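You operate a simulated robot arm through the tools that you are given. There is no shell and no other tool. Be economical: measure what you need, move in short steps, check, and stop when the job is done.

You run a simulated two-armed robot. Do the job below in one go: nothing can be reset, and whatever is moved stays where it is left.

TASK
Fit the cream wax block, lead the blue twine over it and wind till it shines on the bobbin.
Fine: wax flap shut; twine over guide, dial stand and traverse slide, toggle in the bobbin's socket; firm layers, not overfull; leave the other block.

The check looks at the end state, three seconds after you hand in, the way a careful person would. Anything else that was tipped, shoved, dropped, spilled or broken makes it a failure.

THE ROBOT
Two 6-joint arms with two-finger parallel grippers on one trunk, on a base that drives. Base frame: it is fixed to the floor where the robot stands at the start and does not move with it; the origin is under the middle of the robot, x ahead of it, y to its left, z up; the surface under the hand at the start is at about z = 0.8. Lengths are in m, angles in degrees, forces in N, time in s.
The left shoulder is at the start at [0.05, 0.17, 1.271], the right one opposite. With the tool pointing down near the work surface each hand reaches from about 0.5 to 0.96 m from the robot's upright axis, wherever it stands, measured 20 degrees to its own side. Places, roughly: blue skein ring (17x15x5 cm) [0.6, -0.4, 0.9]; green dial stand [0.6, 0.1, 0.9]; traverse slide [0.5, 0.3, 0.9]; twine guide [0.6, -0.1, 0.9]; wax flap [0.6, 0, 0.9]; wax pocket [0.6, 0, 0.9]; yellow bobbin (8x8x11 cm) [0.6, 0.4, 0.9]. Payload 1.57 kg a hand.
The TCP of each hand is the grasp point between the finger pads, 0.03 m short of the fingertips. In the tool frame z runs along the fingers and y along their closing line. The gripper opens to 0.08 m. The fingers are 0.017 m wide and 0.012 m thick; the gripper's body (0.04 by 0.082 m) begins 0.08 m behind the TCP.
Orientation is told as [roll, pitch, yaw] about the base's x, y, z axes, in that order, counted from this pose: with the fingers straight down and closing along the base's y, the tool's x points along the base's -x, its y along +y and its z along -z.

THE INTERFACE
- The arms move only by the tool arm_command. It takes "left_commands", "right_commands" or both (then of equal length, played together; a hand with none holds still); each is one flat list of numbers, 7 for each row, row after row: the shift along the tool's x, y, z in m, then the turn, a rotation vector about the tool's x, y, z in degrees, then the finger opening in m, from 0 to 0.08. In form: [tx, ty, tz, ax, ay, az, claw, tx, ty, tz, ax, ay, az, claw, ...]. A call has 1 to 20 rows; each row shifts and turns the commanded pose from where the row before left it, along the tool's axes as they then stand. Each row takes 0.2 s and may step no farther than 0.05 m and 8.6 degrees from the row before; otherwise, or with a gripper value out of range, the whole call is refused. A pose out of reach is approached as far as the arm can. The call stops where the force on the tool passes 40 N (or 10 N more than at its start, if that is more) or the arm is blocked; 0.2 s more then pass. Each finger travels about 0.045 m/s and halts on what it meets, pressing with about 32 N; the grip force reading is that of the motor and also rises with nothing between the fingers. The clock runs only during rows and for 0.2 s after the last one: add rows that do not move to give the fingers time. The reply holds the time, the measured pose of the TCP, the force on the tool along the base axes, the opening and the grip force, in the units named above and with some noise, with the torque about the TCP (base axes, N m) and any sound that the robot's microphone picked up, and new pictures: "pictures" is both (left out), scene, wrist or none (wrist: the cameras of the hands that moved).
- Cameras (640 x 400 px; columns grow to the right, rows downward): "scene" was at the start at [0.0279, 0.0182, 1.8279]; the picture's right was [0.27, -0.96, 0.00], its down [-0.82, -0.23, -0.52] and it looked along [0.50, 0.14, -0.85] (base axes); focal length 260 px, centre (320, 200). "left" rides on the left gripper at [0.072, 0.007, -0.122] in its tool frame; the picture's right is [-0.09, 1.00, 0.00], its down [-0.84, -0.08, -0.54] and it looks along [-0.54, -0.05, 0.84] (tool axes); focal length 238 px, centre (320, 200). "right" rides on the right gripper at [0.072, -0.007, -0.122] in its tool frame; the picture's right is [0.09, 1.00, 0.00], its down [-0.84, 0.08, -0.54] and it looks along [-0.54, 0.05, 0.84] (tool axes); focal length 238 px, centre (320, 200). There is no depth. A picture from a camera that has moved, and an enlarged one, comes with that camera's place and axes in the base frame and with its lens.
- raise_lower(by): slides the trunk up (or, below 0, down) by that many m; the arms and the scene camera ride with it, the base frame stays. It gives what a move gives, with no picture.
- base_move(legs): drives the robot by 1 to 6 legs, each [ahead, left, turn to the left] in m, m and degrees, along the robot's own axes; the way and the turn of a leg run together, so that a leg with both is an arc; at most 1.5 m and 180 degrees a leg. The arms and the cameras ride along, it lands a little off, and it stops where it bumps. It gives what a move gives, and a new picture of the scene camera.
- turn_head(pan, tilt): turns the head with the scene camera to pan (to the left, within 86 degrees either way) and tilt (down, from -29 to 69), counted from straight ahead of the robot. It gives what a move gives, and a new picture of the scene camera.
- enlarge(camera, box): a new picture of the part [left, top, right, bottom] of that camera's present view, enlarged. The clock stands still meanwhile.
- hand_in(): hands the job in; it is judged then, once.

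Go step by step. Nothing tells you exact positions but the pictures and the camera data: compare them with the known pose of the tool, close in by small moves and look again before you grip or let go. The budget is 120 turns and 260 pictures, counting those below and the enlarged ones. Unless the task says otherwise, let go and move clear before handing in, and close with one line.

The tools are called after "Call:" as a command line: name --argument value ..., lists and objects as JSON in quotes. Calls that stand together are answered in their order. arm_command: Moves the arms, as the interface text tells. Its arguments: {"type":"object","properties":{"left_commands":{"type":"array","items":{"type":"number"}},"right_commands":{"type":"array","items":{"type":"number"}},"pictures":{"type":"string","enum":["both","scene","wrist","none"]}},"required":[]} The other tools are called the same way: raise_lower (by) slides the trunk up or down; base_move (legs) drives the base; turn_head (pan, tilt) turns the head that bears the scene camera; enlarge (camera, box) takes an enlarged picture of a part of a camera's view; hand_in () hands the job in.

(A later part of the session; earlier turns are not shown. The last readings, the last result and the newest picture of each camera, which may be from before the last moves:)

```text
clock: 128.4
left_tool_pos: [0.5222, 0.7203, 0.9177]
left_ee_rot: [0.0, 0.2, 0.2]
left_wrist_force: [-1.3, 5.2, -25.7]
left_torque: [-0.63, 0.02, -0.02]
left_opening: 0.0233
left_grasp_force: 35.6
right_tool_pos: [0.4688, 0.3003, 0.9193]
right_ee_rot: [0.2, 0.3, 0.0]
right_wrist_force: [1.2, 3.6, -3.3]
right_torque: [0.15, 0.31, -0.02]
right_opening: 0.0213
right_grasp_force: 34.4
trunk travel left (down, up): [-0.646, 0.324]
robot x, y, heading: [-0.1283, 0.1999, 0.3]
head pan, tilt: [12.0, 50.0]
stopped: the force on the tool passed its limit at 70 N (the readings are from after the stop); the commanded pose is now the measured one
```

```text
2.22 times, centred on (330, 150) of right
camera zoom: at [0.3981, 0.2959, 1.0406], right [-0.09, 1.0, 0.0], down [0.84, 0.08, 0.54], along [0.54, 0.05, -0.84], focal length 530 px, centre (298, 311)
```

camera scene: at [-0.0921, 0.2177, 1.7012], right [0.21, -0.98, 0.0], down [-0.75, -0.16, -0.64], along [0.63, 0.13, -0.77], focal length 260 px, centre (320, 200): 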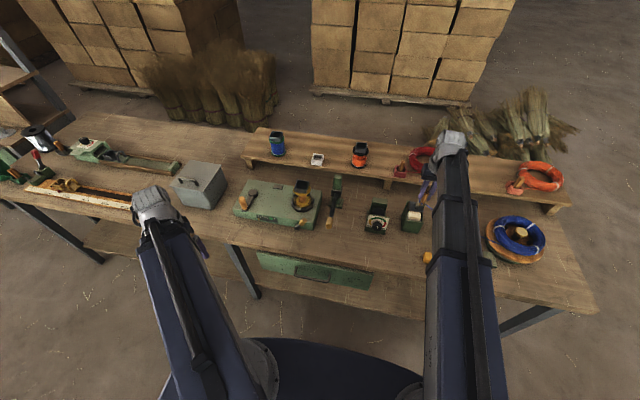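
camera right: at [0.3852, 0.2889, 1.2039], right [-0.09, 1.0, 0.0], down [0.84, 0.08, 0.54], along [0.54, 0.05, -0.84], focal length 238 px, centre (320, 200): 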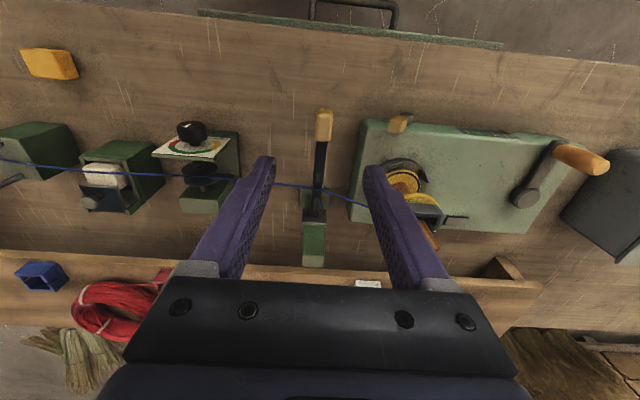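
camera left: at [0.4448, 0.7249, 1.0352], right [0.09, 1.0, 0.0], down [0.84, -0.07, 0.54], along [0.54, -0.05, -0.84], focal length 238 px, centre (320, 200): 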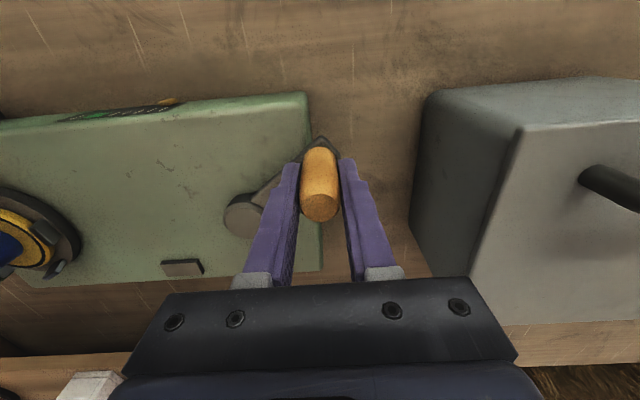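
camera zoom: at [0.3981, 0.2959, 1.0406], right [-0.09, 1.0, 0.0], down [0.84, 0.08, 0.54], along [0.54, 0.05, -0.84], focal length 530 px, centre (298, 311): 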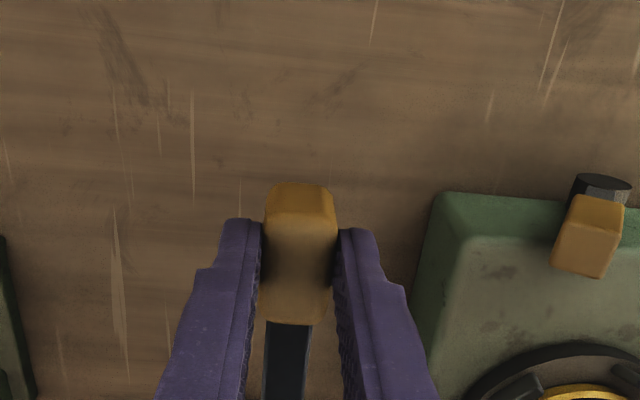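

The slide lifts easily, but the left grip drags on the knob. Instead I'll let the right hand raise/lower the slide by pitching while the left cranks. First relieve the left grip and go back to the low position, then do one turn with an upward sweep.

Call:
arm_command --left_commands '[0, 0, 0, 0, 0, 0, 0.04, 0, 0, 0, 0, 0, 0, 0.04]' --pictures "none"

Call:
raise_lower --by -0.007

Call:
arm_command --left_commands '[0, 0, 0, 0, 0, 0, 0.02, 0, 0, 0, 0, 0, 0, 0.015, 0, 0, 0, 0, 0, 0, 0.015]' --pictures "none"

Call:
arm_command --left_commands '[-0.0395, 0.0106, 0, 0, 0, 0, 0.015, -0.0395, -0.0106, 0, 0, 0, 0, 0.015, -0.0289, -0.0289, 0, 0, 0, 0, 0.015, -0.0106, -0.0395, 0, 0, 0, 0, 0.015, 0.0106, -0.0395, 0, 0, 0, 0, 0.015, 0.0289, -0.0289, 0, 0, 0, 0, 0.015]' --right_commands '[0, 0, 0, 0, -8, 0, 0.01, 0, 0, 0, 0, -4, 0, 0.01, 0, 0, 0, 0, -3, 0, 0.01, 0, 0, 0, 0, -2.5, 0, 0.01, 0, 0, 0, 0, -2, 0, 0.01, 0, 0, 0, 0, -2, 0, 0.01]' --pictures "none"

Call:
enlarge --camera "scene" --box '[220, 145, 380, 225]'

```text
clock: 129.0
left_tool_pos: [0.5197, 0.7207, 0.9195]
left_ee_rot: [0.1, 0.1, 0.0]
left_wrist_force: [-0.1, -0.2, -0.1]
left_torque: [0.04, 0.03, 0.05]
left_opening: 0.0401
left_grasp_force: 0.1
right_tool_pos: [0.4679, 0.3001, 0.9196]
right_ee_rot: [0.3, 0.0, 0.0]
right_wrist_force: [7.0, 14.8, -0.7]
right_torque: [0.38, -0.55, -0.01]
right_opening: 0.0217
right_grasp_force: 34.7
trunk travel left (down, up): [-0.646, 0.324]
robot x, y, heading: [-0.13, 0.1981, 0.1]
head pan, tilt: [12.0, 50.0]
```

```text
clock: 129.5
left_tool_pos: [0.5207, 0.7199, 0.9131]
left_ee_rot: [0.0, 0.1, 0.0]
left_wrist_force: [0.0, 0.0, -0.3]
left_torque: [0.03, 0.02, -0.02]
left_opening: 0.04
left_grasp_force: 0.1
right_tool_pos: [0.4693, 0.3009, 0.9126]
right_ee_rot: [0.2, 0.2, 0.0]
right_wrist_force: [12.4, 21.3, 7.1]
right_torque: [0.46, 0.05, -0.02]
right_opening: 0.0216
right_grasp_force: 34.9
trunk travel left (down, up): [-0.639, 0.331]
robot x, y, heading: [-0.1308, 0.2022, -0.0]
head pan, tilt: [12.0, 50.0]
```

```text
clock: 130.3
left_tool_pos: [0.5209, 0.7218, 0.9123]
left_ee_rot: [0.0, 0.1, 0.1]
left_wrist_force: [-2.8, 6.6, 5.5]
left_torque: [-0.56, -0.14, 0.0]
left_opening: 0.0235
left_grasp_force: 29.2
right_tool_pos: [0.4686, 0.3016, 0.9145]
right_ee_rot: [0.2, 0.0, 0.0]
right_wrist_force: [15.3, 22.4, 6.4]
right_torque: [0.45, 0.44, -0.03]
right_opening: 0.0217
right_grasp_force: 34.4
trunk travel left (down, up): [-0.639, 0.331]
robot x, y, heading: [-0.1311, 0.1979, 0.2]
head pan, tilt: [12.0, 50.0]
```

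```text
clock: 130.9
left_tool_pos: [0.5822, 0.7343, 0.912]
left_ee_rot: [0.6, -0.2, 0.5]
left_wrist_force: [3.6, 6.8, -3.0]
left_torque: [-1.0, -0.66, -0.04]
left_opening: 0.0238
left_grasp_force: 35.5
right_tool_pos: [0.4643, 0.3012, 0.9152]
right_ee_rot: [0.1, -9.6, 0.0]
right_wrist_force: [-2.7, 7.6, -2.5]
right_torque: [0.08, 0.19, -0.06]
right_opening: 0.022
right_grasp_force: 7.0
right hand out of reach, approached as far as the arm can: row 2
trunk travel left (down, up): [-0.639, 0.331]
robot x, y, heading: [-0.1322, 0.1995, 0.3]
head pan, tilt: [12.0, 50.0]
stopped in row 2 (left hand): the force on the tool passed its limit at 44 N (the readings are from after the stop); the commanded pose is now the measured one
```

```text
4.00 times, centred on (300, 185) of scene
camera zoom: at [-0.0915, 0.2176, 1.5905], right [0.21, -0.98, 0.0], down [-0.75, -0.16, -0.64], along [0.63, 0.13, -0.77], focal length 1042 px, centre (400, 260)
```

zoom: 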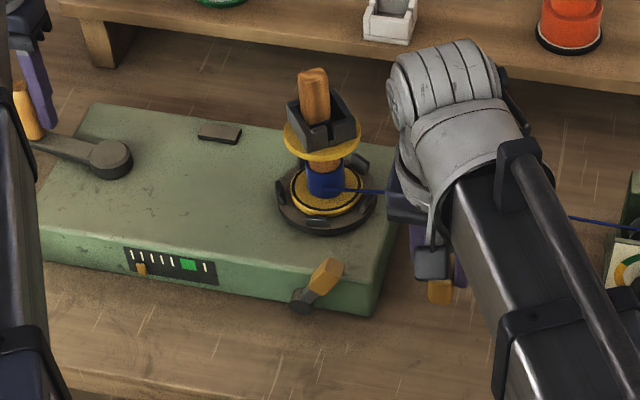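

I refit the crank circle from measured points: hub (0.568, 0.650), radius 0.085. Now one full turn in finer steps with an up–down sweep of the slide.

Call:
arm_command --left_commands '[-0.03296, -0.01298, 0, 0, 0, 0, 0.015, -0.02484, -0.02527, 0, 0, 0, 0, 0.015, -0.0124, -0.03319, 0, 0, 0, 0, 0.015, 0.00216, -0.03536, 0, 0, 0, 0, 0.015, 0.01636, -0.03143, 0, 0, 0, 0, 0.015, 0.02772, -0.02205, 0, 0, 0, 0, 0.015, 0.03431, -0.00886, 0, 0, 0, 0, 0.015, 0.03494, 0.00584, 0, 0, 0, 0, 0.015, 0.02954, 0.01955, 0, 0, 0, 0, 0.015, 0.01904, 0.02988, 0, 0, 0, 0, 0.015, 0.00523, 0.03504, 0, 0, 0, 0, 0.015, -0.00947, 0.03414, 0, 0, 0, 0, 0.015, -0.02253, 0.02734, 0, 0, 0, 0, 0.015, -0.03171, 0.0158, 0, 0, 0, 0, 0.015, -0.03539, 0.00155, 0, 0, 0, 0, 0.015]' --right_commands '[0, 0, 0, 0, -3.5, 0, 0.01, 0, 0, 0, 0, -3, 0, 0.01, 0, 0, 0, 0, -2.6, 0, 0.01, 0, 0, 0, 0, -2.2, 0, 0.01, 0, 0, 0, 0, -2, 0, 0.01, 0, 0, 0, 0, -1.9, 0, 0.01, 0, 0, 0, 0, -1.8, 0, 0.01, 0, 0, 0, 0, 0, 0, 0.01, 0, 0, 0, 0, 1.8, 0, 0.01, 0, 0, 0, 0, 1.9, 0, 0.01, 0, 0, 0, 0, 2, 0, 0.01, 0, 0, 0, 0, 2.2, 0, 0.01, 0, 0, 0, 0, 2.6, 0, 0.01, 0, 0, 0, 0, 3, 0, 0.01, 0, 0, 0, 0, 3.5, 0, 0.01]' --pictures "none"

Call:
enlarge --camera "scene" --box '[220, 145, 380, 225]'

```text
clock: 134.1
left_tool_pos: [0.5819, 0.7359, 0.9129]
left_ee_rot: [0.8, 0.0, 0.4]
left_wrist_force: [5.1, 12.6, -2.6]
left_torque: [-1.55, 1.25, -0.04]
left_opening: 0.0237
left_grasp_force: 35.4
left hand out of reach, approached as far as the arm can: row 7, 10
right_tool_pos: [0.4673, 0.3007, 0.9163]
right_ee_rot: [0.1, -10.2, 0.0]
right_wrist_force: [18.9, 11.7, 22.2]
right_torque: [0.32, -0.32, 0.03]
right_opening: 0.0216
right_grasp_force: 34.8
right hand out of reach, approached as far as the arm can: row 2, 3, 5, 6, 10, 12, 13, 15
trunk travel left (down, up): [-0.639, 0.331]
robot x, y, heading: [-0.1303, 0.2019, 0.3]
head pan, tilt: [12.0, 50.0]
```

```text
4.00 times, centred on (300, 185) of scene
camera zoom: at [-0.0911, 0.2187, 1.5912], right [0.21, -0.98, 0.0], down [-0.75, -0.16, -0.64], along [0.63, 0.13, -0.77], focal length 1042 px, centre (400, 260)
```

zoom: 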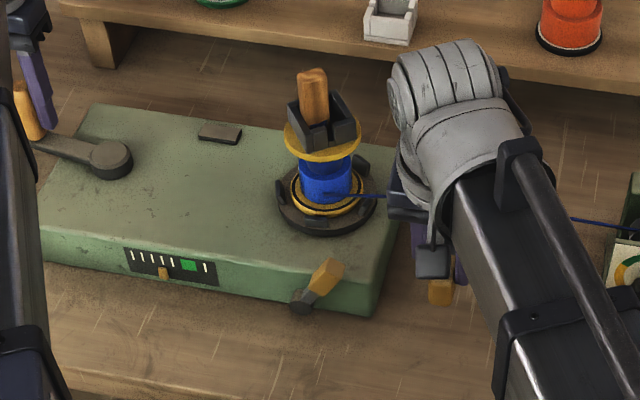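

A full turn worked: even blue along the barrel and the marker is about halfway. I inspect closely.

Call:
enlarge --camera "scene" --box '[280, 155, 330, 205]'

Call:
enlarge --camera "scene" --box '[240, 195, 300, 225]'

Call:
enlarge --camera "scene" --box '[350, 160, 480, 240]'

```text
8.00 times, centred on (305, 180) of scene
camera zoom: at [-0.0911, 0.2187, 1.5912], right [0.21, -0.98, 0.0], down [-0.75, -0.16, -0.64], along [0.63, 0.13, -0.77], focal length 2084 px, centre (440, 360)
```

zoom: 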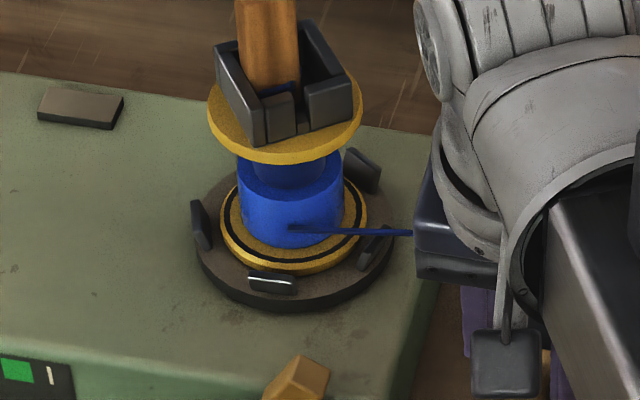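

```text
10.67 times, centred on (270, 210) of scene
camera zoom: at [-0.0911, 0.2187, 1.5912], right [0.21, -0.98, 0.0], down [-0.75, -0.16, -0.64], along [0.63, 0.13, -0.77], focal length 2779 px, centre (853, 93)
```

zoom: 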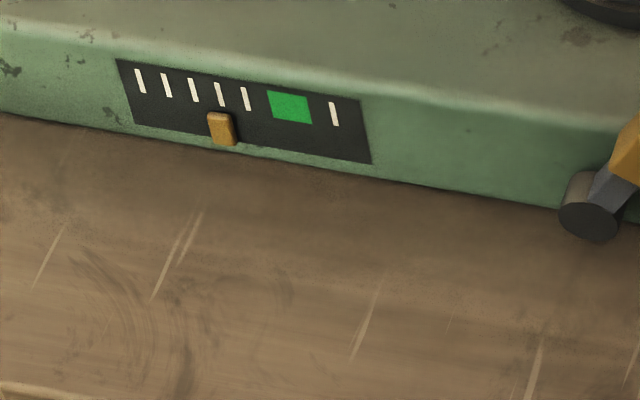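

```text
4.92 times, centred on (415, 200) of scene
camera zoom: at [-0.0911, 0.2187, 1.5912], right [0.21, -0.98, 0.0], down [-0.75, -0.16, -0.64], along [0.63, 0.13, -0.77], focal length 1283 px, centre (-148, 200)
```

zoom: 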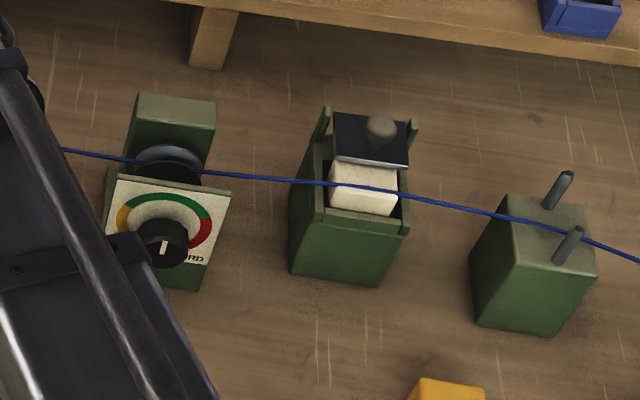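

Twine path is good, wax contacted. The upper part of the barrel has less twine than the lower, so on the next turn I keep the slide mostly high.

Call:
arm_command --left_commands '[-0.03296, -0.01298, 0, 0, 0, 0, 0.015, -0.02484, -0.02527, 0, 0, 0, 0, 0.015, -0.0124, -0.03319, 0, 0, 0, 0, 0.015, 0.00216, -0.03536, 0, 0, 0, 0, 0.015, 0.01636, -0.03143, 0, 0, 0, 0, 0.015, 0.02772, -0.02205, 0, 0, 0, 0, 0.015, 0.03431, -0.00886, 0, 0, 0, 0, 0.015, 0.03494, 0.00584, 0, 0, 0, 0, 0.015]' --right_commands '[0, 0, 0, 0, -8.4, 0, 0.01, 0, 0, 0, 0, -6, 0, 0.01, 0, 0, 0, 0, -3.5, 0, 0.01, 0, 0, 0, 0, -2, 0, 0.01, 0, 0, 0, 0, -1.9, 0, 0.01, 0, 0, 0, 0, 0, 0, 0.01, 0, 0, 0, 0, 0.5, 0, 0.01, 0, 0, 0, 0, 0.5, 0, 0.01]' --pictures "none"

Call:
enlarge --camera "scene" --box '[280, 155, 330, 205]'

Call:
enlarge --camera "scene" --box '[240, 195, 300, 225]'

```text
clock: 135.9
left_tool_pos: [0.5337, 0.5731, 0.913]
left_ee_rot: [0.8, 0.2, 0.4]
left_wrist_force: [-1.5, 4.0, -26.7]
left_torque: [-1.48, 0.28, -0.01]
left_opening: 0.0233
left_grasp_force: 35.9
right_tool_pos: [0.4643, 0.3019, 0.9442]
right_ee_rot: [0.1, -30.6, 0.0]
right_wrist_force: [-24.5, 13.5, 0.8]
right_torque: [0.27, -0.18, 0.15]
right_opening: 0.0215
right_grasp_force: 34.2
right hand out of reach, approached as far as the arm can: row 1, 2, 3, 4, 5
trunk travel left (down, up): [-0.639, 0.331]
robot x, y, heading: [-0.1285, 0.202, 0.1]
head pan, tilt: [12.0, 50.0]
```

```text
8.00 times, centred on (305, 180) of scene
camera zoom: at [-0.0933, 0.2201, 1.5907], right [0.21, -0.98, 0.0], down [-0.75, -0.16, -0.64], along [0.63, 0.13, -0.77], focal length 2084 px, centre (440, 360)
```

zoom: 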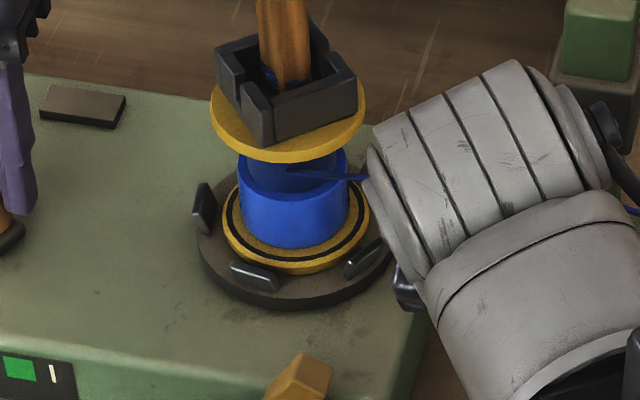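

```text
10.67 times, centred on (270, 210) of scene
camera zoom: at [-0.0933, 0.2201, 1.5907], right [0.21, -0.98, 0.0], down [-0.75, -0.16, -0.64], along [0.63, 0.13, -0.77], focal length 2779 px, centre (853, 93)
```

zoom: 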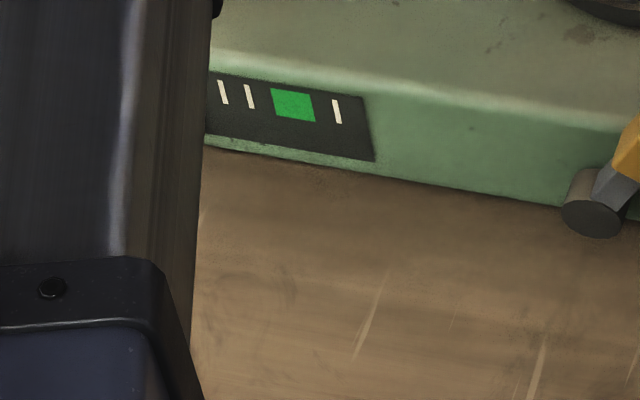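

Call:
enlarge --camera "left" --box '[0, 0, 640, 260]'

Call:
enlarge --camera "scene" --box '[280, 160, 330, 190]'

Call:
enlarge --camera "right" --box '[280, 0, 640, 240]'

```text
1.00 times, centred on (320, 130) of left (not enlarged: the box is as wide or as high as the picture)
camera zoom: at [0.4633, 0.577, 1.0349], right [0.08, 1.0, 0.01], down [0.84, -0.08, 0.54], along [0.54, -0.03, -0.84], focal length 238 px, centre (320, 270)
```

zoom: 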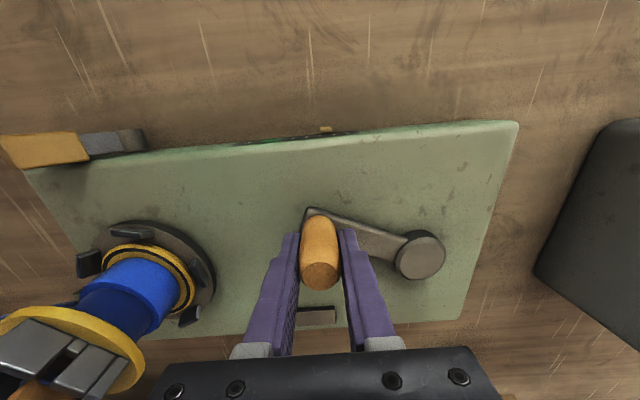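

```text
12.80 times, centred on (305, 175) of scene
camera zoom: at [-0.0933, 0.2201, 1.5907], right [0.21, -0.98, 0.0], down [-0.75, -0.16, -0.64], along [0.63, 0.13, -0.77], focal length 3335 px, centre (512, 520)
```

zoom: 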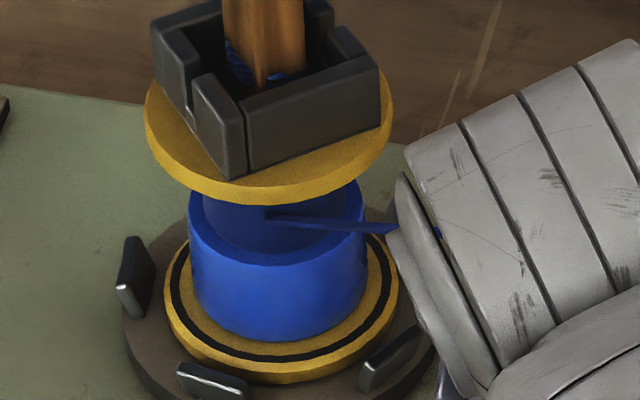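

```text
1.67 times, centred on (460, 120) of right
camera zoom: at [0.3405, 0.2959, 1.0116], right [-0.08, 1.0, -0.05], down [0.44, 0.08, 0.89], along [0.89, 0.05, -0.45], focal length 397 px, centre (87, 333)
```

zoom: 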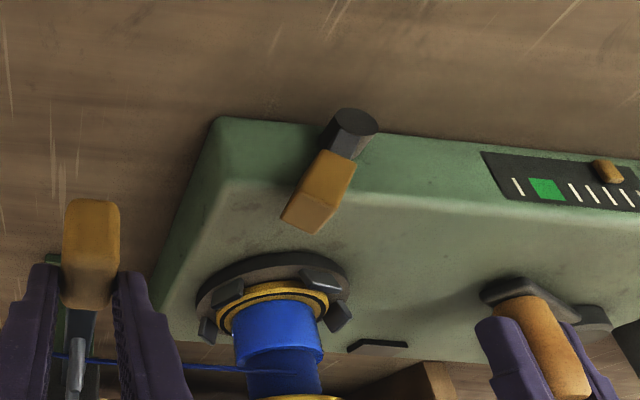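

The gauge seems to read the fill at the slide's current height: the upper tier is still thinner. I finish this turn with the slide kept high, then compare.

Call:
arm_command --left_commands '[0.02954, 0.01955, 0, 0, 0, 0, 0.015, 0.01904, 0.02988, 0, 0, 0, 0, 0.015, 0.00523, 0.03504, 0, 0, 0, 0, 0.015, -0.00947, 0.03414, 0, 0, 0, 0, 0.015, -0.02253, 0.02734, 0, 0, 0, 0, 0.015, -0.03171, 0.0158, 0, 0, 0, 0, 0.015, -0.03539, 0.00155, 0, 0, 0, 0, 0.015]' --pictures "none"

Call:
enlarge --camera "scene" --box '[280, 160, 330, 190]'

Call:
enlarge --camera "scene" --box '[240, 195, 300, 225]'

Call:
enlarge --camera "right" --box '[280, 0, 640, 240]'

```text
clock: 137.5
left_tool_pos: [0.5833, 0.7355, 0.9129]
left_ee_rot: [0.6, -0.1, 0.3]
left_wrist_force: [2.7, -3.1, -2.0]
left_torque: [-1.44, 1.26, 0.03]
left_opening: 0.0232
left_grasp_force: 35.6
right_tool_pos: [0.4649, 0.3013, 0.9442]
right_ee_rot: [0.2, -30.7, 0.0]
right_wrist_force: [-9.6, 20.5, 0.4]
right_torque: [0.47, 0.22, 0.31]
right_opening: 0.0216
right_grasp_force: 35.3
trunk travel left (down, up): [-0.639, 0.331]
robot x, y, heading: [-0.1348, 0.2005, 0.2]
head pan, tilt: [12.0, 50.0]
```

```text
12.80 times, centred on (305, 175) of scene
camera zoom: at [-0.093, 0.2184, 1.5909], right [0.21, -0.98, 0.0], down [-0.75, -0.16, -0.64], along [0.63, 0.13, -0.77], focal length 3335 px, centre (512, 520)
```

zoom: 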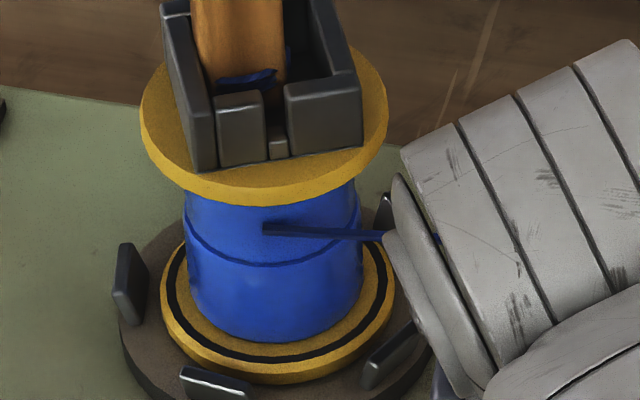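

```text
10.67 times, centred on (270, 210) of scene
camera zoom: at [-0.093, 0.2184, 1.5909], right [0.21, -0.98, 0.0], down [-0.75, -0.16, -0.64], along [0.63, 0.13, -0.77], focal length 2779 px, centre (853, 93)
```

zoom: 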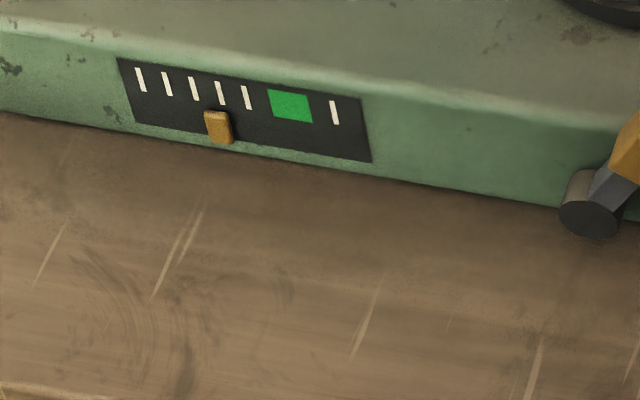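

```text
1.67 times, centred on (460, 120) of right
camera zoom: at [0.3406, 0.2955, 1.0119], right [-0.08, 1.0, -0.04], down [0.44, 0.08, 0.89], along [0.89, 0.05, -0.45], focal length 397 px, centre (87, 333)
```

zoom: 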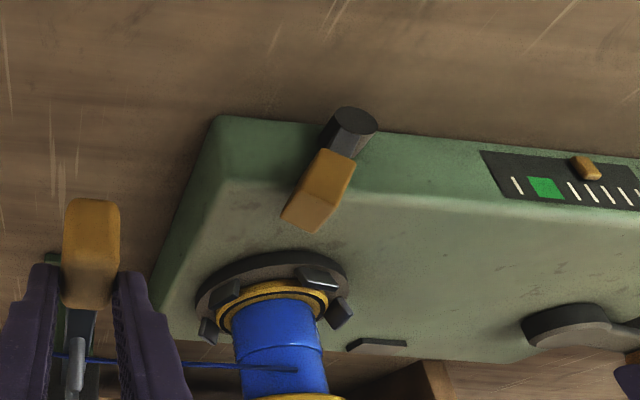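

The two tiers are now equal at about 3.7 ticks; green is at about 5–6. I continue: half a turn high, then slide down and wind low, then check.

Call:
arm_command --left_commands '[-0.03296, -0.01298, 0, 0, 0, 0, 0.015, -0.02484, -0.02527, 0, 0, 0, 0, 0.015, -0.0124, -0.03319, 0, 0, 0, 0, 0.015, 0.00216, -0.03536, 0, 0, 0, 0, 0.015, 0.01636, -0.03143, 0, 0, 0, 0, 0.015, 0.02772, -0.02205, 0, 0, 0, 0, 0.015, 0.03431, -0.00886, 0, 0, 0, 0, 0.015]' --pictures "none"

Call:
arm_command --right_commands '[0, 0, 0, 0, 8, 0, 0.01, 0, 0, 0, 0, 8, 0, 0.01, 0, 0, 0, 0, 5, 0, 0.01]' --pictures "none"

Call:
arm_command --left_commands '[0.03494, 0.00584, 0, 0, 0, 0, 0.015, 0.02954, 0.01955, 0, 0, 0, 0, 0.015, 0.01904, 0.02988, 0, 0, 0, 0, 0.015, 0.00523, 0.03504, 0, 0, 0, 0, 0.015, -0.00947, 0.03414, 0, 0, 0, 0, 0.015, -0.02253, 0.02734, 0, 0, 0, 0, 0.015, -0.03171, 0.0158, 0, 0, 0, 0, 0.015, -0.03539, 0.00155, 0, 0, 0, 0, 0.015]' --pictures "none"

Call:
enlarge --camera "scene" --box '[280, 160, 330, 190]'

Call:
enlarge --camera "scene" --box '[240, 195, 300, 225]'

```text
clock: 139.1
left_tool_pos: [0.5678, 0.5644, 0.9137]
left_ee_rot: [0.6, 0.1, 0.5]
left_wrist_force: [-2.4, -1.8, -1.1]
left_torque: [-1.58, -0.83, 0.02]
left_opening: 0.0233
left_grasp_force: 35.3
right_tool_pos: [0.4631, 0.3017, 0.9444]
right_ee_rot: [0.2, -30.6, -0.1]
right_wrist_force: [-3.1, 24.7, -0.1]
right_torque: [0.47, 0.45, 0.23]
right_opening: 0.0214
right_grasp_force: 34.8
trunk travel left (down, up): [-0.639, 0.331]
robot x, y, heading: [-0.1339, 0.2014, 0.5]
head pan, tilt: [12.0, 50.0]
```

```text
clock: 139.9
left_tool_pos: [0.5717, 0.5667, 0.9131]
left_ee_rot: [0.7, 0.1, 0.3]
left_wrist_force: [-3.3, 3.9, -1.0]
left_torque: [-1.71, 1.19, 0.01]
left_opening: 0.023
left_grasp_force: 35.7
right_tool_pos: [0.4694, 0.301, 0.9164]
right_ee_rot: [0.2, -10.1, 0.2]
right_wrist_force: [19.9, 23.1, 19.9]
right_torque: [0.57, -1.03, -0.05]
right_opening: 0.0216
right_grasp_force: 34.5
right hand out of reach, approached as far as the arm can: row 1, 2, 3
trunk travel left (down, up): [-0.639, 0.331]
robot x, y, heading: [-0.1291, 0.2026, 0.2]
head pan, tilt: [12.0, 50.0]
```

```text
clock: 141.7
left_tool_pos: [0.5853, 0.7336, 0.9129]
left_ee_rot: [0.7, 0.0, 0.3]
left_wrist_force: [4.6, 5.5, 22.7]
left_torque: [-1.65, 0.91, 0.0]
left_opening: 0.0232
left_grasp_force: 35.7
right_tool_pos: [0.4683, 0.3021, 0.9176]
right_ee_rot: [0.3, -10.2, 0.1]
right_wrist_force: [28.9, 26.6, 9.1]
right_torque: [0.66, -0.57, -0.03]
right_opening: 0.0215
right_grasp_force: 34.8
trunk travel left (down, up): [-0.639, 0.331]
robot x, y, heading: [-0.1291, 0.2003, 0.3]
head pan, tilt: [12.0, 50.0]
```

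```text
12.80 times, centred on (305, 175) of scene
camera zoom: at [-0.0917, 0.2178, 1.591], right [0.21, -0.98, 0.0], down [-0.75, -0.16, -0.64], along [0.63, 0.13, -0.77], focal length 3335 px, centre (512, 520)
```

zoom: 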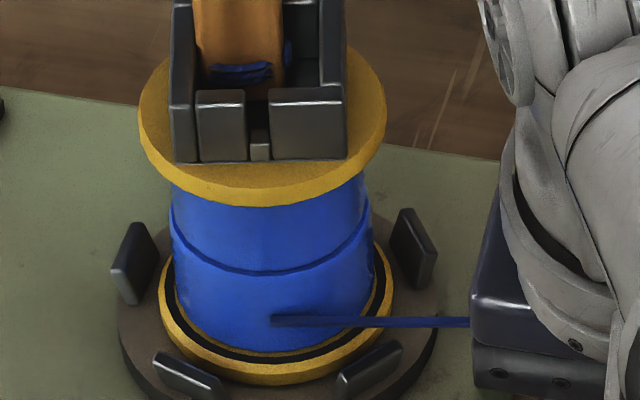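

```text
10.67 times, centred on (270, 210) of scene
camera zoom: at [-0.0917, 0.2178, 1.591], right [0.21, -0.98, 0.0], down [-0.75, -0.16, -0.64], along [0.63, 0.13, -0.77], focal length 2779 px, centre (853, 93)
```

zoom: 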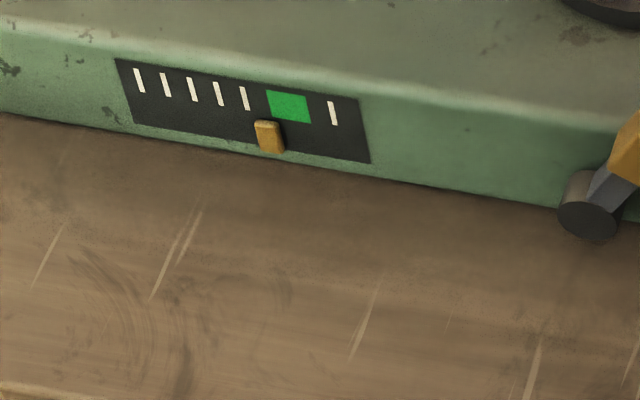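

The lower tier reads 270 px (green ≈ 280–315). Four more rows low, then move the slide up and read the upper tier.

Call:
arm_command --left_commands '[-0.03296, -0.01298, 0, 0, 0, 0, 0.015, -0.02484, -0.02527, 0, 0, 0, 0, 0.015, -0.0124, -0.03319, 0, 0, 0, 0, 0.015, 0.00216, -0.03536, 0, 0, 0, 0, 0.015]' --pictures "none"

Call:
enlarge --camera "scene" --box '[240, 195, 300, 225]'

Call:
arm_command --right_commands '[0, 0, 0, 0, -8, 0, 0.01, 0, 0, 0, 0, -8, 0, 0.01, 0, 0, 0, 0, -4.5, 0, 0.01, 0, 0, 0, 0, 0, 0, 0.01]' --pictures "none"

Call:
enlarge --camera "scene" --box '[240, 195, 300, 225]'

Call:
enlarge --camera "scene" --box '[280, 160, 330, 190]'

```text
clock: 142.7
left_tool_pos: [0.6503, 0.6267, 0.9125]
left_ee_rot: [0.6, 0.1, 0.4]
left_wrist_force: [-7.6, 0.4, 5.3]
left_torque: [-1.49, -0.58, -0.02]
left_opening: 0.023
left_grasp_force: 35.1
right_tool_pos: [0.4671, 0.3023, 0.9168]
right_ee_rot: [0.3, -10.2, 0.1]
right_wrist_force: [27.5, 23.2, 12.6]
right_torque: [0.62, -0.52, 0.0]
right_opening: 0.0213
right_grasp_force: 34.5
trunk travel left (down, up): [-0.639, 0.331]
robot x, y, heading: [-0.1274, 0.2002, 0.0]
head pan, tilt: [12.0, 50.0]
```

```text
10.67 times, centred on (270, 210) of scene
camera zoom: at [-0.0923, 0.2184, 1.5907], right [0.21, -0.98, 0.0], down [-0.75, -0.16, -0.64], along [0.63, 0.13, -0.77], focal length 2779 px, centre (853, 93)
```

zoom: 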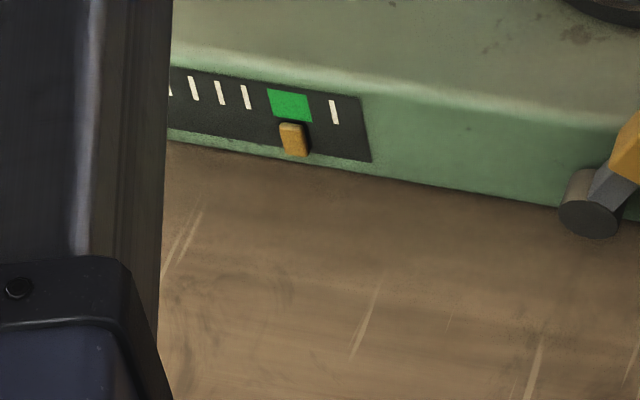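

```text
clock: 143.7
left_tool_pos: [0.65, 0.6281, 0.9114]
left_ee_rot: [0.6, -0.2, 0.3]
left_wrist_force: [-2.9, -1.6, -25.9]
left_torque: [-1.63, 0.49, 0.0]
left_opening: 0.0231
left_grasp_force: 35.4
right_tool_pos: [0.4608, 0.3019, 0.9427]
right_ee_rot: [0.1, -29.7, 0.1]
right_wrist_force: [-32.2, 16.4, -0.1]
right_torque: [0.21, 0.8, 0.2]
right_opening: 0.022
right_grasp_force: 34.7
right hand out of reach, approached as far as the arm can: row 1, 2, 3
trunk travel left (down, up): [-0.639, 0.331]
robot x, y, heading: [-0.1296, 0.1999, 0.0]
head pan, tilt: [12.0, 50.0]
```

```text
10.67 times, centred on (270, 210) of scene
camera zoom: at [-0.0941, 0.2196, 1.5904], right [0.21, -0.98, 0.0], down [-0.75, -0.16, -0.64], along [0.63, 0.13, -0.77], focal length 2779 px, centre (853, 93)
```

zoom: 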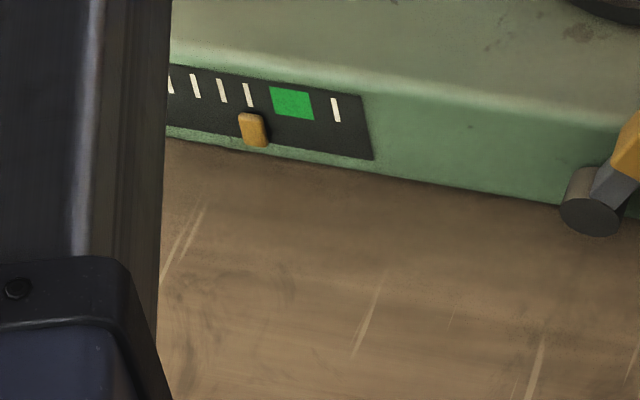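

```text
12.80 times, centred on (305, 175) of scene
camera zoom: at [-0.0941, 0.2196, 1.5904], right [0.21, -0.98, 0.0], down [-0.75, -0.16, -0.64], along [0.63, 0.13, -0.77], focal length 3335 px, centre (512, 520)
```

zoom: 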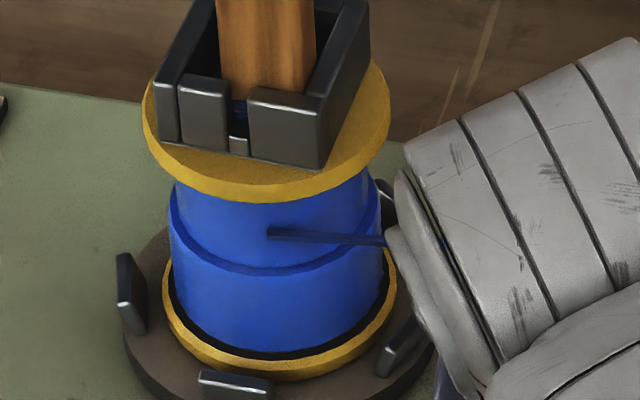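

Lower tier is in the green; the upper reads 253. About 7 more rows high will match.

Call:
arm_command --left_commands '[0.01636, -0.03143, 0, 0, 0, 0, 0.015, 0.02772, -0.02205, 0, 0, 0, 0, 0.015, 0.03431, -0.00886, 0, 0, 0, 0, 0.015, 0.03494, 0.00584, 0, 0, 0, 0, 0.015, 0.02954, 0.01955, 0, 0, 0, 0, 0.015, 0.01904, 0.02988, 0, 0, 0, 0, 0.015]' --pictures "none"

Call:
enlarge --camera "right" --box '[280, 0, 640, 240]'

Call:
enlarge --camera "scene" --box '[240, 195, 300, 225]'

Call:
enlarge --camera "scene" --box '[280, 160, 330, 190]'

```text
clock: 145.1
left_tool_pos: [0.4901, 0.6195, 0.9122]
left_ee_rot: [0.6, -0.2, 0.3]
left_wrist_force: [11.8, 4.4, -18.5]
left_torque: [-1.73, -0.17, 0.04]
left_opening: 0.0232
left_grasp_force: 36.3
right_tool_pos: [0.4636, 0.3026, 0.9423]
right_ee_rot: [0.0, -30.0, -0.1]
right_wrist_force: [-30.4, 12.7, 0.9]
right_torque: [0.16, 0.68, 0.22]
right_opening: 0.0213
right_grasp_force: 34.6
trunk travel left (down, up): [-0.639, 0.331]
robot x, y, heading: [-0.1316, 0.1992, 0.2]
head pan, tilt: [12.0, 50.0]
```

```text
1.67 times, centred on (460, 120) of right
camera zoom: at [0.3414, 0.296, 1.0121], right [-0.08, 1.0, -0.04], down [0.46, 0.08, 0.89], along [0.89, 0.05, -0.46], focal length 397 px, centre (87, 333)
```

zoom: 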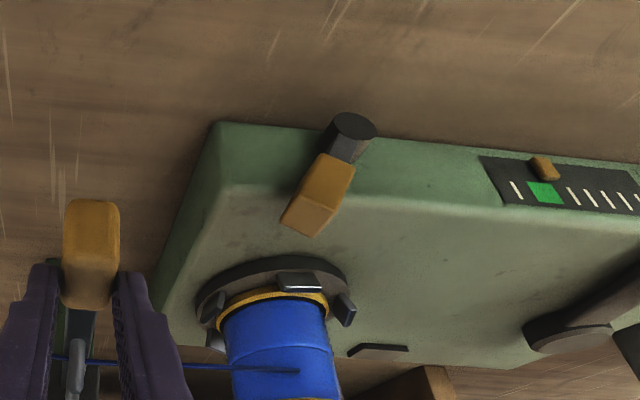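

```text
10.67 times, centred on (270, 210) of scene
camera zoom: at [-0.0932, 0.2194, 1.5909], right [0.21, -0.98, 0.0], down [-0.75, -0.16, -0.64], along [0.63, 0.13, -0.77], focal length 2779 px, centre (853, 93)
```

zoom: 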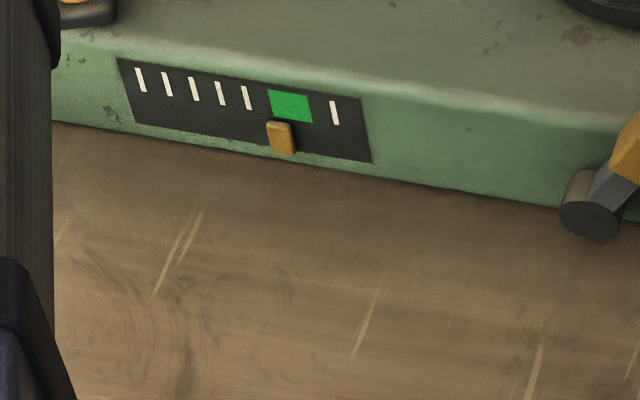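

```text
12.80 times, centred on (305, 175) of scene
camera zoom: at [-0.0932, 0.2194, 1.5909], right [0.21, -0.98, 0.0], down [-0.75, -0.16, -0.64], along [0.63, 0.13, -0.77], focal length 3335 px, centre (512, 520)
```

zoom: 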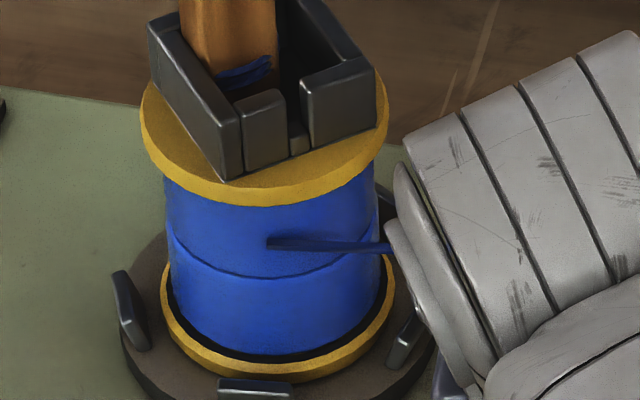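

Two more rows bring the upper tier level.

Call:
arm_command --left_commands '[0.00523, 0.03504, 0, 0, 0, 0, 0.015, -0.00947, 0.03414, 0, 0, 0, 0, 0.015, 0, 0, 0, 0, 0, 0, 0.015]' --pictures "none"

Call:
enlarge --camera "scene" --box '[240, 195, 300, 225]'

Call:
enlarge --camera "scene" --box '[280, 160, 330, 190]'

```text
clock: 145.9
left_tool_pos: [0.4923, 0.6889, 0.9131]
left_ee_rot: [0.7, -0.1, 0.4]
left_wrist_force: [10.2, -5.1, -10.5]
left_torque: [-1.64, 0.82, 0.01]
left_opening: 0.0231
left_grasp_force: 36.1
right_tool_pos: [0.4643, 0.3021, 0.9432]
right_ee_rot: [0.1, -30.0, -0.1]
right_wrist_force: [-25.9, 13.9, -1.5]
right_torque: [0.22, 0.54, 0.18]
right_opening: 0.0215
right_grasp_force: 34.8
trunk travel left (down, up): [-0.639, 0.331]
robot x, y, heading: [-0.1282, 0.2029, -0.1]
head pan, tilt: [12.0, 50.0]
```

```text
10.67 times, centred on (270, 210) of scene
camera zoom: at [-0.0932, 0.2181, 1.5909], right [0.21, -0.98, 0.0], down [-0.75, -0.16, -0.64], along [0.63, 0.13, -0.77], focal length 2779 px, centre (853, 93)
```

zoom: 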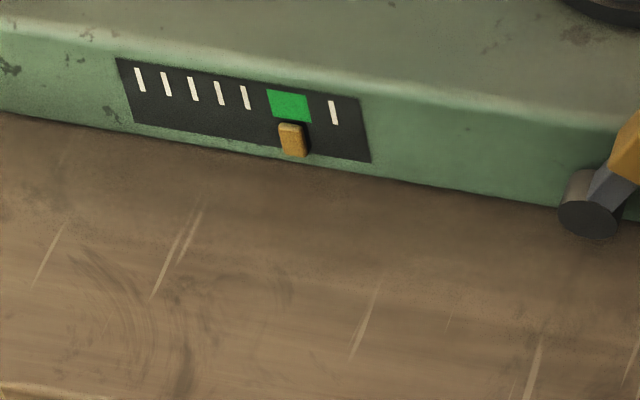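

```text
12.80 times, centred on (305, 175) of scene
camera zoom: at [-0.0932, 0.2181, 1.5909], right [0.21, -0.98, 0.0], down [-0.75, -0.16, -0.64], along [0.63, 0.13, -0.77], focal length 3335 px, centre (512, 520)
```

zoom: 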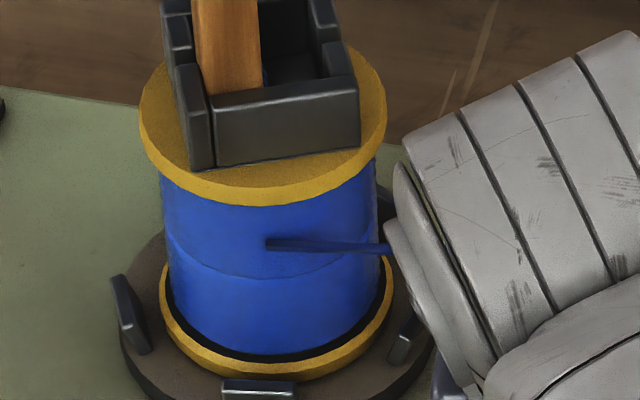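

Both tiers are even and in the green centre. I lower the slide, open both hands and rise clear.

Call:
arm_command --right_commands '[0, 0, 0, 0, 8, 0, 0.01, 0, 0, 0, 0, 8, 0, 0.01, 0, 0, 0, 0, 4, 0, 0.01, 0, 0, 0, 0, 0, 0, 0.05, 0, 0, 0, 0, 0, 0, 0.05]' --left_commands '[0, 0, 0, 0, 0, 0, 0.015, 0, 0, 0, 0, 0, 0, 0.015, 0, 0, 0, 0, 0, 0, 0.015, 0, 0, 0, 0, 0, 0, 0.05, 0, 0, 0, 0, 0, 0, 0.05]' --pictures "none"

Call:
raise_lower --by 0.12

Call:
arm_command --right_commands '[0.04, -0.02, 0, 0, 5, 0, 0.05, 0.03, -0.03, 0, 0, 5, 0, 0.05, 0, 0, 0, 0, 0, 0, 0.05, 0, 0, 0, 0, 0, 0, 0.05, 0, 0, 0, 0, 0, 0, 0.05, 0, 0, 0, 0, 0, 0, 0.05]' --left_commands '[0.045, 0, 0, 0, 0, 0, 0.05, 0.045, 0, 0, 0, 0, 0, 0.05, 0.045, 0, 0, 0, 0, 0, 0.05, 0.045, 0, 0, 0, 0, 0, 0.05, 0.045, 0, 0, 0, 0, 0, 0.05, 0.045, 0, 0, 0, 0, 0, 0.05]' --pictures "both"

Call:
enlarge --camera "scene" --box '[220, 150, 400, 250]'

Call:
enlarge --camera "scene" --box '[350, 160, 560, 280]'

```text
clock: 147.1
left_tool_pos: [0.4911, 0.687, 0.9137]
left_ee_rot: [0.7, 0.0, 0.4]
left_wrist_force: [0.2, -0.5, -0.7]
left_torque: [0.02, 0.0, 0.01]
left_opening: 0.0497
left_grasp_force: 0.0
right_tool_pos: [0.4637, 0.2975, 0.9175]
right_ee_rot: [0.0, -10.1, 0.0]
right_wrist_force: [0.1, -0.3, 0.1]
right_torque: [0.03, 0.02, 0.03]
right_opening: 0.0503
right_grasp_force: 0.1
right hand out of reach, approached as far as the arm can: row 1, 2, 3
trunk travel left (down, up): [-0.639, 0.331]
robot x, y, heading: [-0.1309, 0.1985, 0.0]
head pan, tilt: [12.0, 50.0]
```

```text
clock: 148.6
left_tool_pos: [0.4905, 0.6876, 1.0346]
left_ee_rot: [0.6, 0.0, 0.4]
left_wrist_force: [-0.1, 0.4, 0.3]
left_torque: [-0.03, 0.0, 0.02]
left_opening: 0.0501
left_grasp_force: 0.0
right_tool_pos: [0.4644, 0.2989, 1.0369]
right_ee_rot: [0.0, -10.1, 0.0]
right_wrist_force: [-0.9, -0.1, -0.2]
right_torque: [0.01, 0.0, 0.0]
right_opening: 0.0499
right_grasp_force: 0.0
trunk travel left (down, up): [-0.759, 0.211]
robot x, y, heading: [-0.1326, 0.1993, 0.3]
head pan, tilt: [12.0, 50.0]
```

```text
clock: 150.0
left_tool_pos: [0.222, 0.6858, 1.0329]
left_ee_rot: [0.7, -0.2, 0.3]
left_wrist_force: [0.7, -0.2, -0.6]
left_torque: [-0.04, 0.01, 0.0]
left_opening: 0.0498
left_grasp_force: 0.0
right_tool_pos: [0.395, 0.248, 1.0342]
right_ee_rot: [0.0, 0.0, 0.0]
right_wrist_force: [-0.3, -0.2, -0.3]
right_torque: [0.0, -0.02, 0.0]
right_opening: 0.0501
right_grasp_force: 0.1
right hand out of reach, approached as far as the arm can: row 1
trunk travel left (down, up): [-0.759, 0.211]
robot x, y, heading: [-0.1308, 0.201, 0.3]
head pan, tilt: [12.0, 50.0]
camera scene: at [-0.0933, 0.2159, 1.7109], right [0.21, -0.98, 0.0], down [-0.75, -0.16, -0.64], along [0.63, 0.14, -0.77], focal length 260 px, centre (320, 200)
camera right: at [0.3231, 0.2435, 1.1548], right [-0.09, 1.0, 0.0], down [0.84, 0.08, 0.54], along [0.54, 0.05, -0.84], focal length 238 px, centre (320, 200)
camera left: at [0.1489, 0.6902, 1.1557], right [0.09, 1.0, 0.01], down [0.84, -0.08, 0.54], along [0.54, -0.04, -0.84], focal length 238 px, centre (320, 200)
```

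scene: 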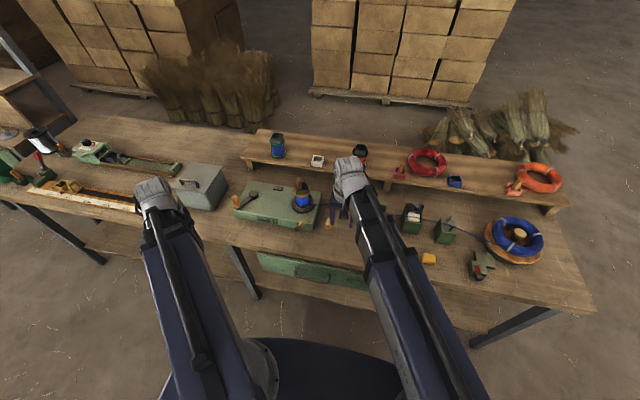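
right: 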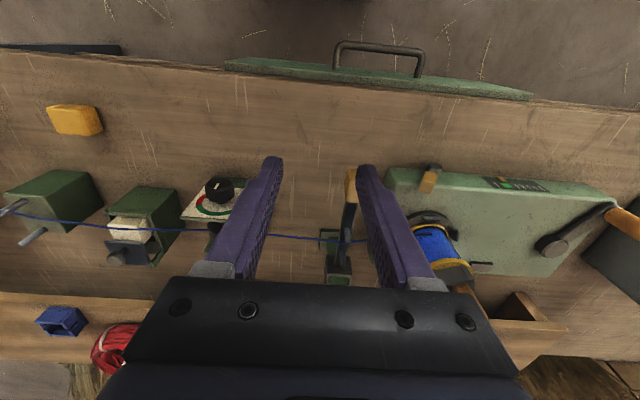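
left: 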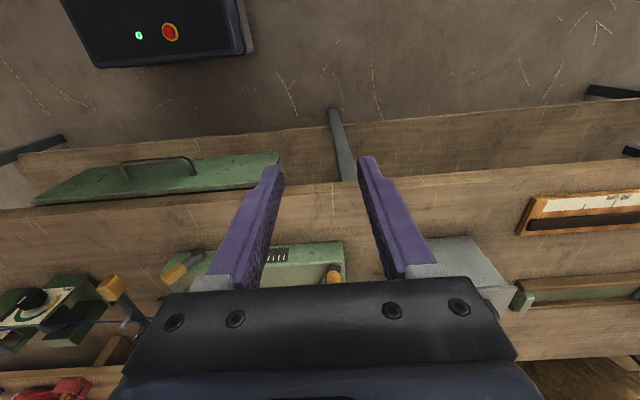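

```text
3.56 times, centred on (310, 200) of scene
camera zoom: at [-0.0933, 0.2159, 1.7109], right [0.21, -0.98, 0.0], down [-0.75, -0.16, -0.64], along [0.63, 0.14, -0.77], focal length 926 px, centre (356, 200)
```

zoom: 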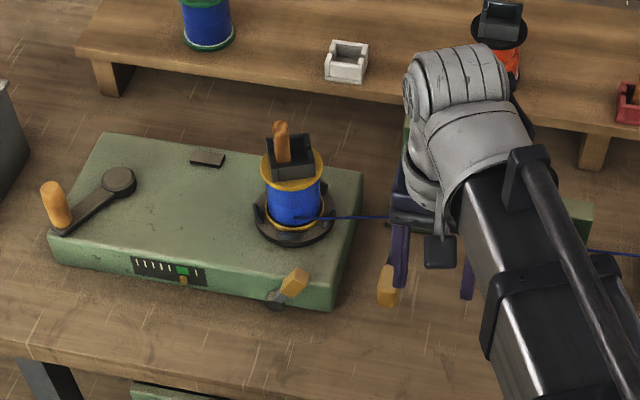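

```text
3.05 times, centred on (455, 220) of scene
camera zoom: at [-0.0933, 0.2159, 1.7109], right [0.21, -0.98, 0.0], down [-0.75, -0.16, -0.64], along [0.63, 0.14, -0.77], focal length 794 px, centre (-91, 139)
```

zoom: 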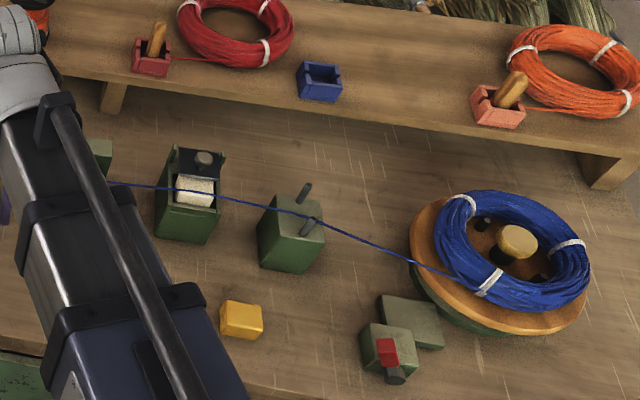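

Everything looks right. As a last check, I view the flap from the same pose as before the wax was fitted, to compare its angle.

Call:
arm_command --right_commands '[0, -0.045, 0, 0, 0, 0, 0.05, 0, -0.045, 0, 0, 0, 0, 0.05, -0.01, -0.045, 0, 0, 0, 0, 0.05, -0.015, -0.045, 0, 0, 0, 0, 0.05, -0.02, -0.045, 0, 0, 0, 0, 0.05, -0.03, -0.0375, 0, 0, 0, 0, 0.05, -0.045, 0, 0, 0, 0, 0, 0.05, -0.045, 0, 0, 0, 0, 0, 0.05, -0.04, 0, 0, 0, 0, 0, 0.05]' --pictures "none"

Call:
raise_lower --by -0.063

Call:
enlarge --camera "right" --box '[240, 100, 400, 220]'

Call:
enlarge --camera "right" --box '[100, 20, 540, 240]'

```text
clock: 152.0
left_tool_pos: [0.2229, 0.6874, 1.0324]
left_ee_rot: [0.8, 0.1, 0.4]
left_wrist_force: [-0.4, -0.4, -0.4]
left_torque: [0.0, 0.04, 0.01]
left_opening: 0.0503
left_grasp_force: 0.2
right_tool_pos: [0.6026, -0.0112, 1.0326]
right_ee_rot: [0.0, -0.2, 0.1]
right_wrist_force: [-0.4, 0.1, 0.9]
right_torque: [-0.03, -0.03, -0.02]
right_opening: 0.05
right_grasp_force: 0.1
right hand out of reach, approached as far as the arm can: row 6, 8
trunk travel left (down, up): [-0.759, 0.211]
robot x, y, heading: [-0.1285, 0.1986, -0.0]
head pan, tilt: [12.0, 50.0]
```

```text
clock: 153.0
left_tool_pos: [0.2217, 0.6864, 0.9697]
left_ee_rot: [0.7, -0.1, 0.4]
left_wrist_force: [-0.5, -0.4, -0.2]
left_torque: [0.01, -0.03, -0.02]
left_opening: 0.0499
left_grasp_force: 0.1
right_tool_pos: [0.6005, -0.0112, 0.9705]
right_ee_rot: [0.0, -0.2, 0.0]
right_wrist_force: [-1.3, 0.6, -0.1]
right_torque: [-0.01, 0.01, -0.01]
right_opening: 0.0498
right_grasp_force: 0.1
trunk travel left (down, up): [-0.696, 0.274]
robot x, y, heading: [-0.1296, 0.1995, 0.3]
head pan, tilt: [12.0, 50.0]
```

```text
3.33 times, centred on (320, 160) of right
camera zoom: at [0.5292, -0.0167, 1.0917], right [-0.09, 1.0, 0.0], down [0.84, 0.08, 0.54], along [0.54, 0.05, -0.84], focal length 794 px, centre (320, 333)
```

zoom: 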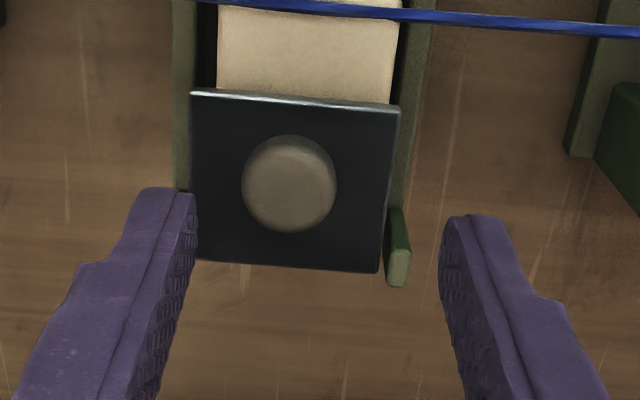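

```text
1.45 times, centred on (320, 130) of right
camera zoom: at [0.5292, -0.0167, 1.0917], right [-0.09, 1.0, 0.0], down [0.84, 0.08, 0.54], along [0.54, 0.05, -0.84], focal length 347 px, centre (320, 302)
```

zoom: 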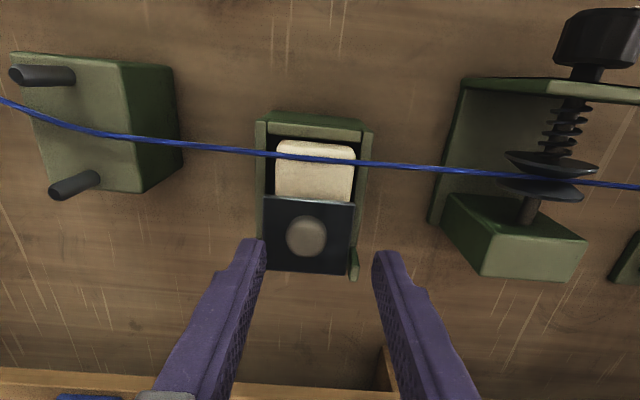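

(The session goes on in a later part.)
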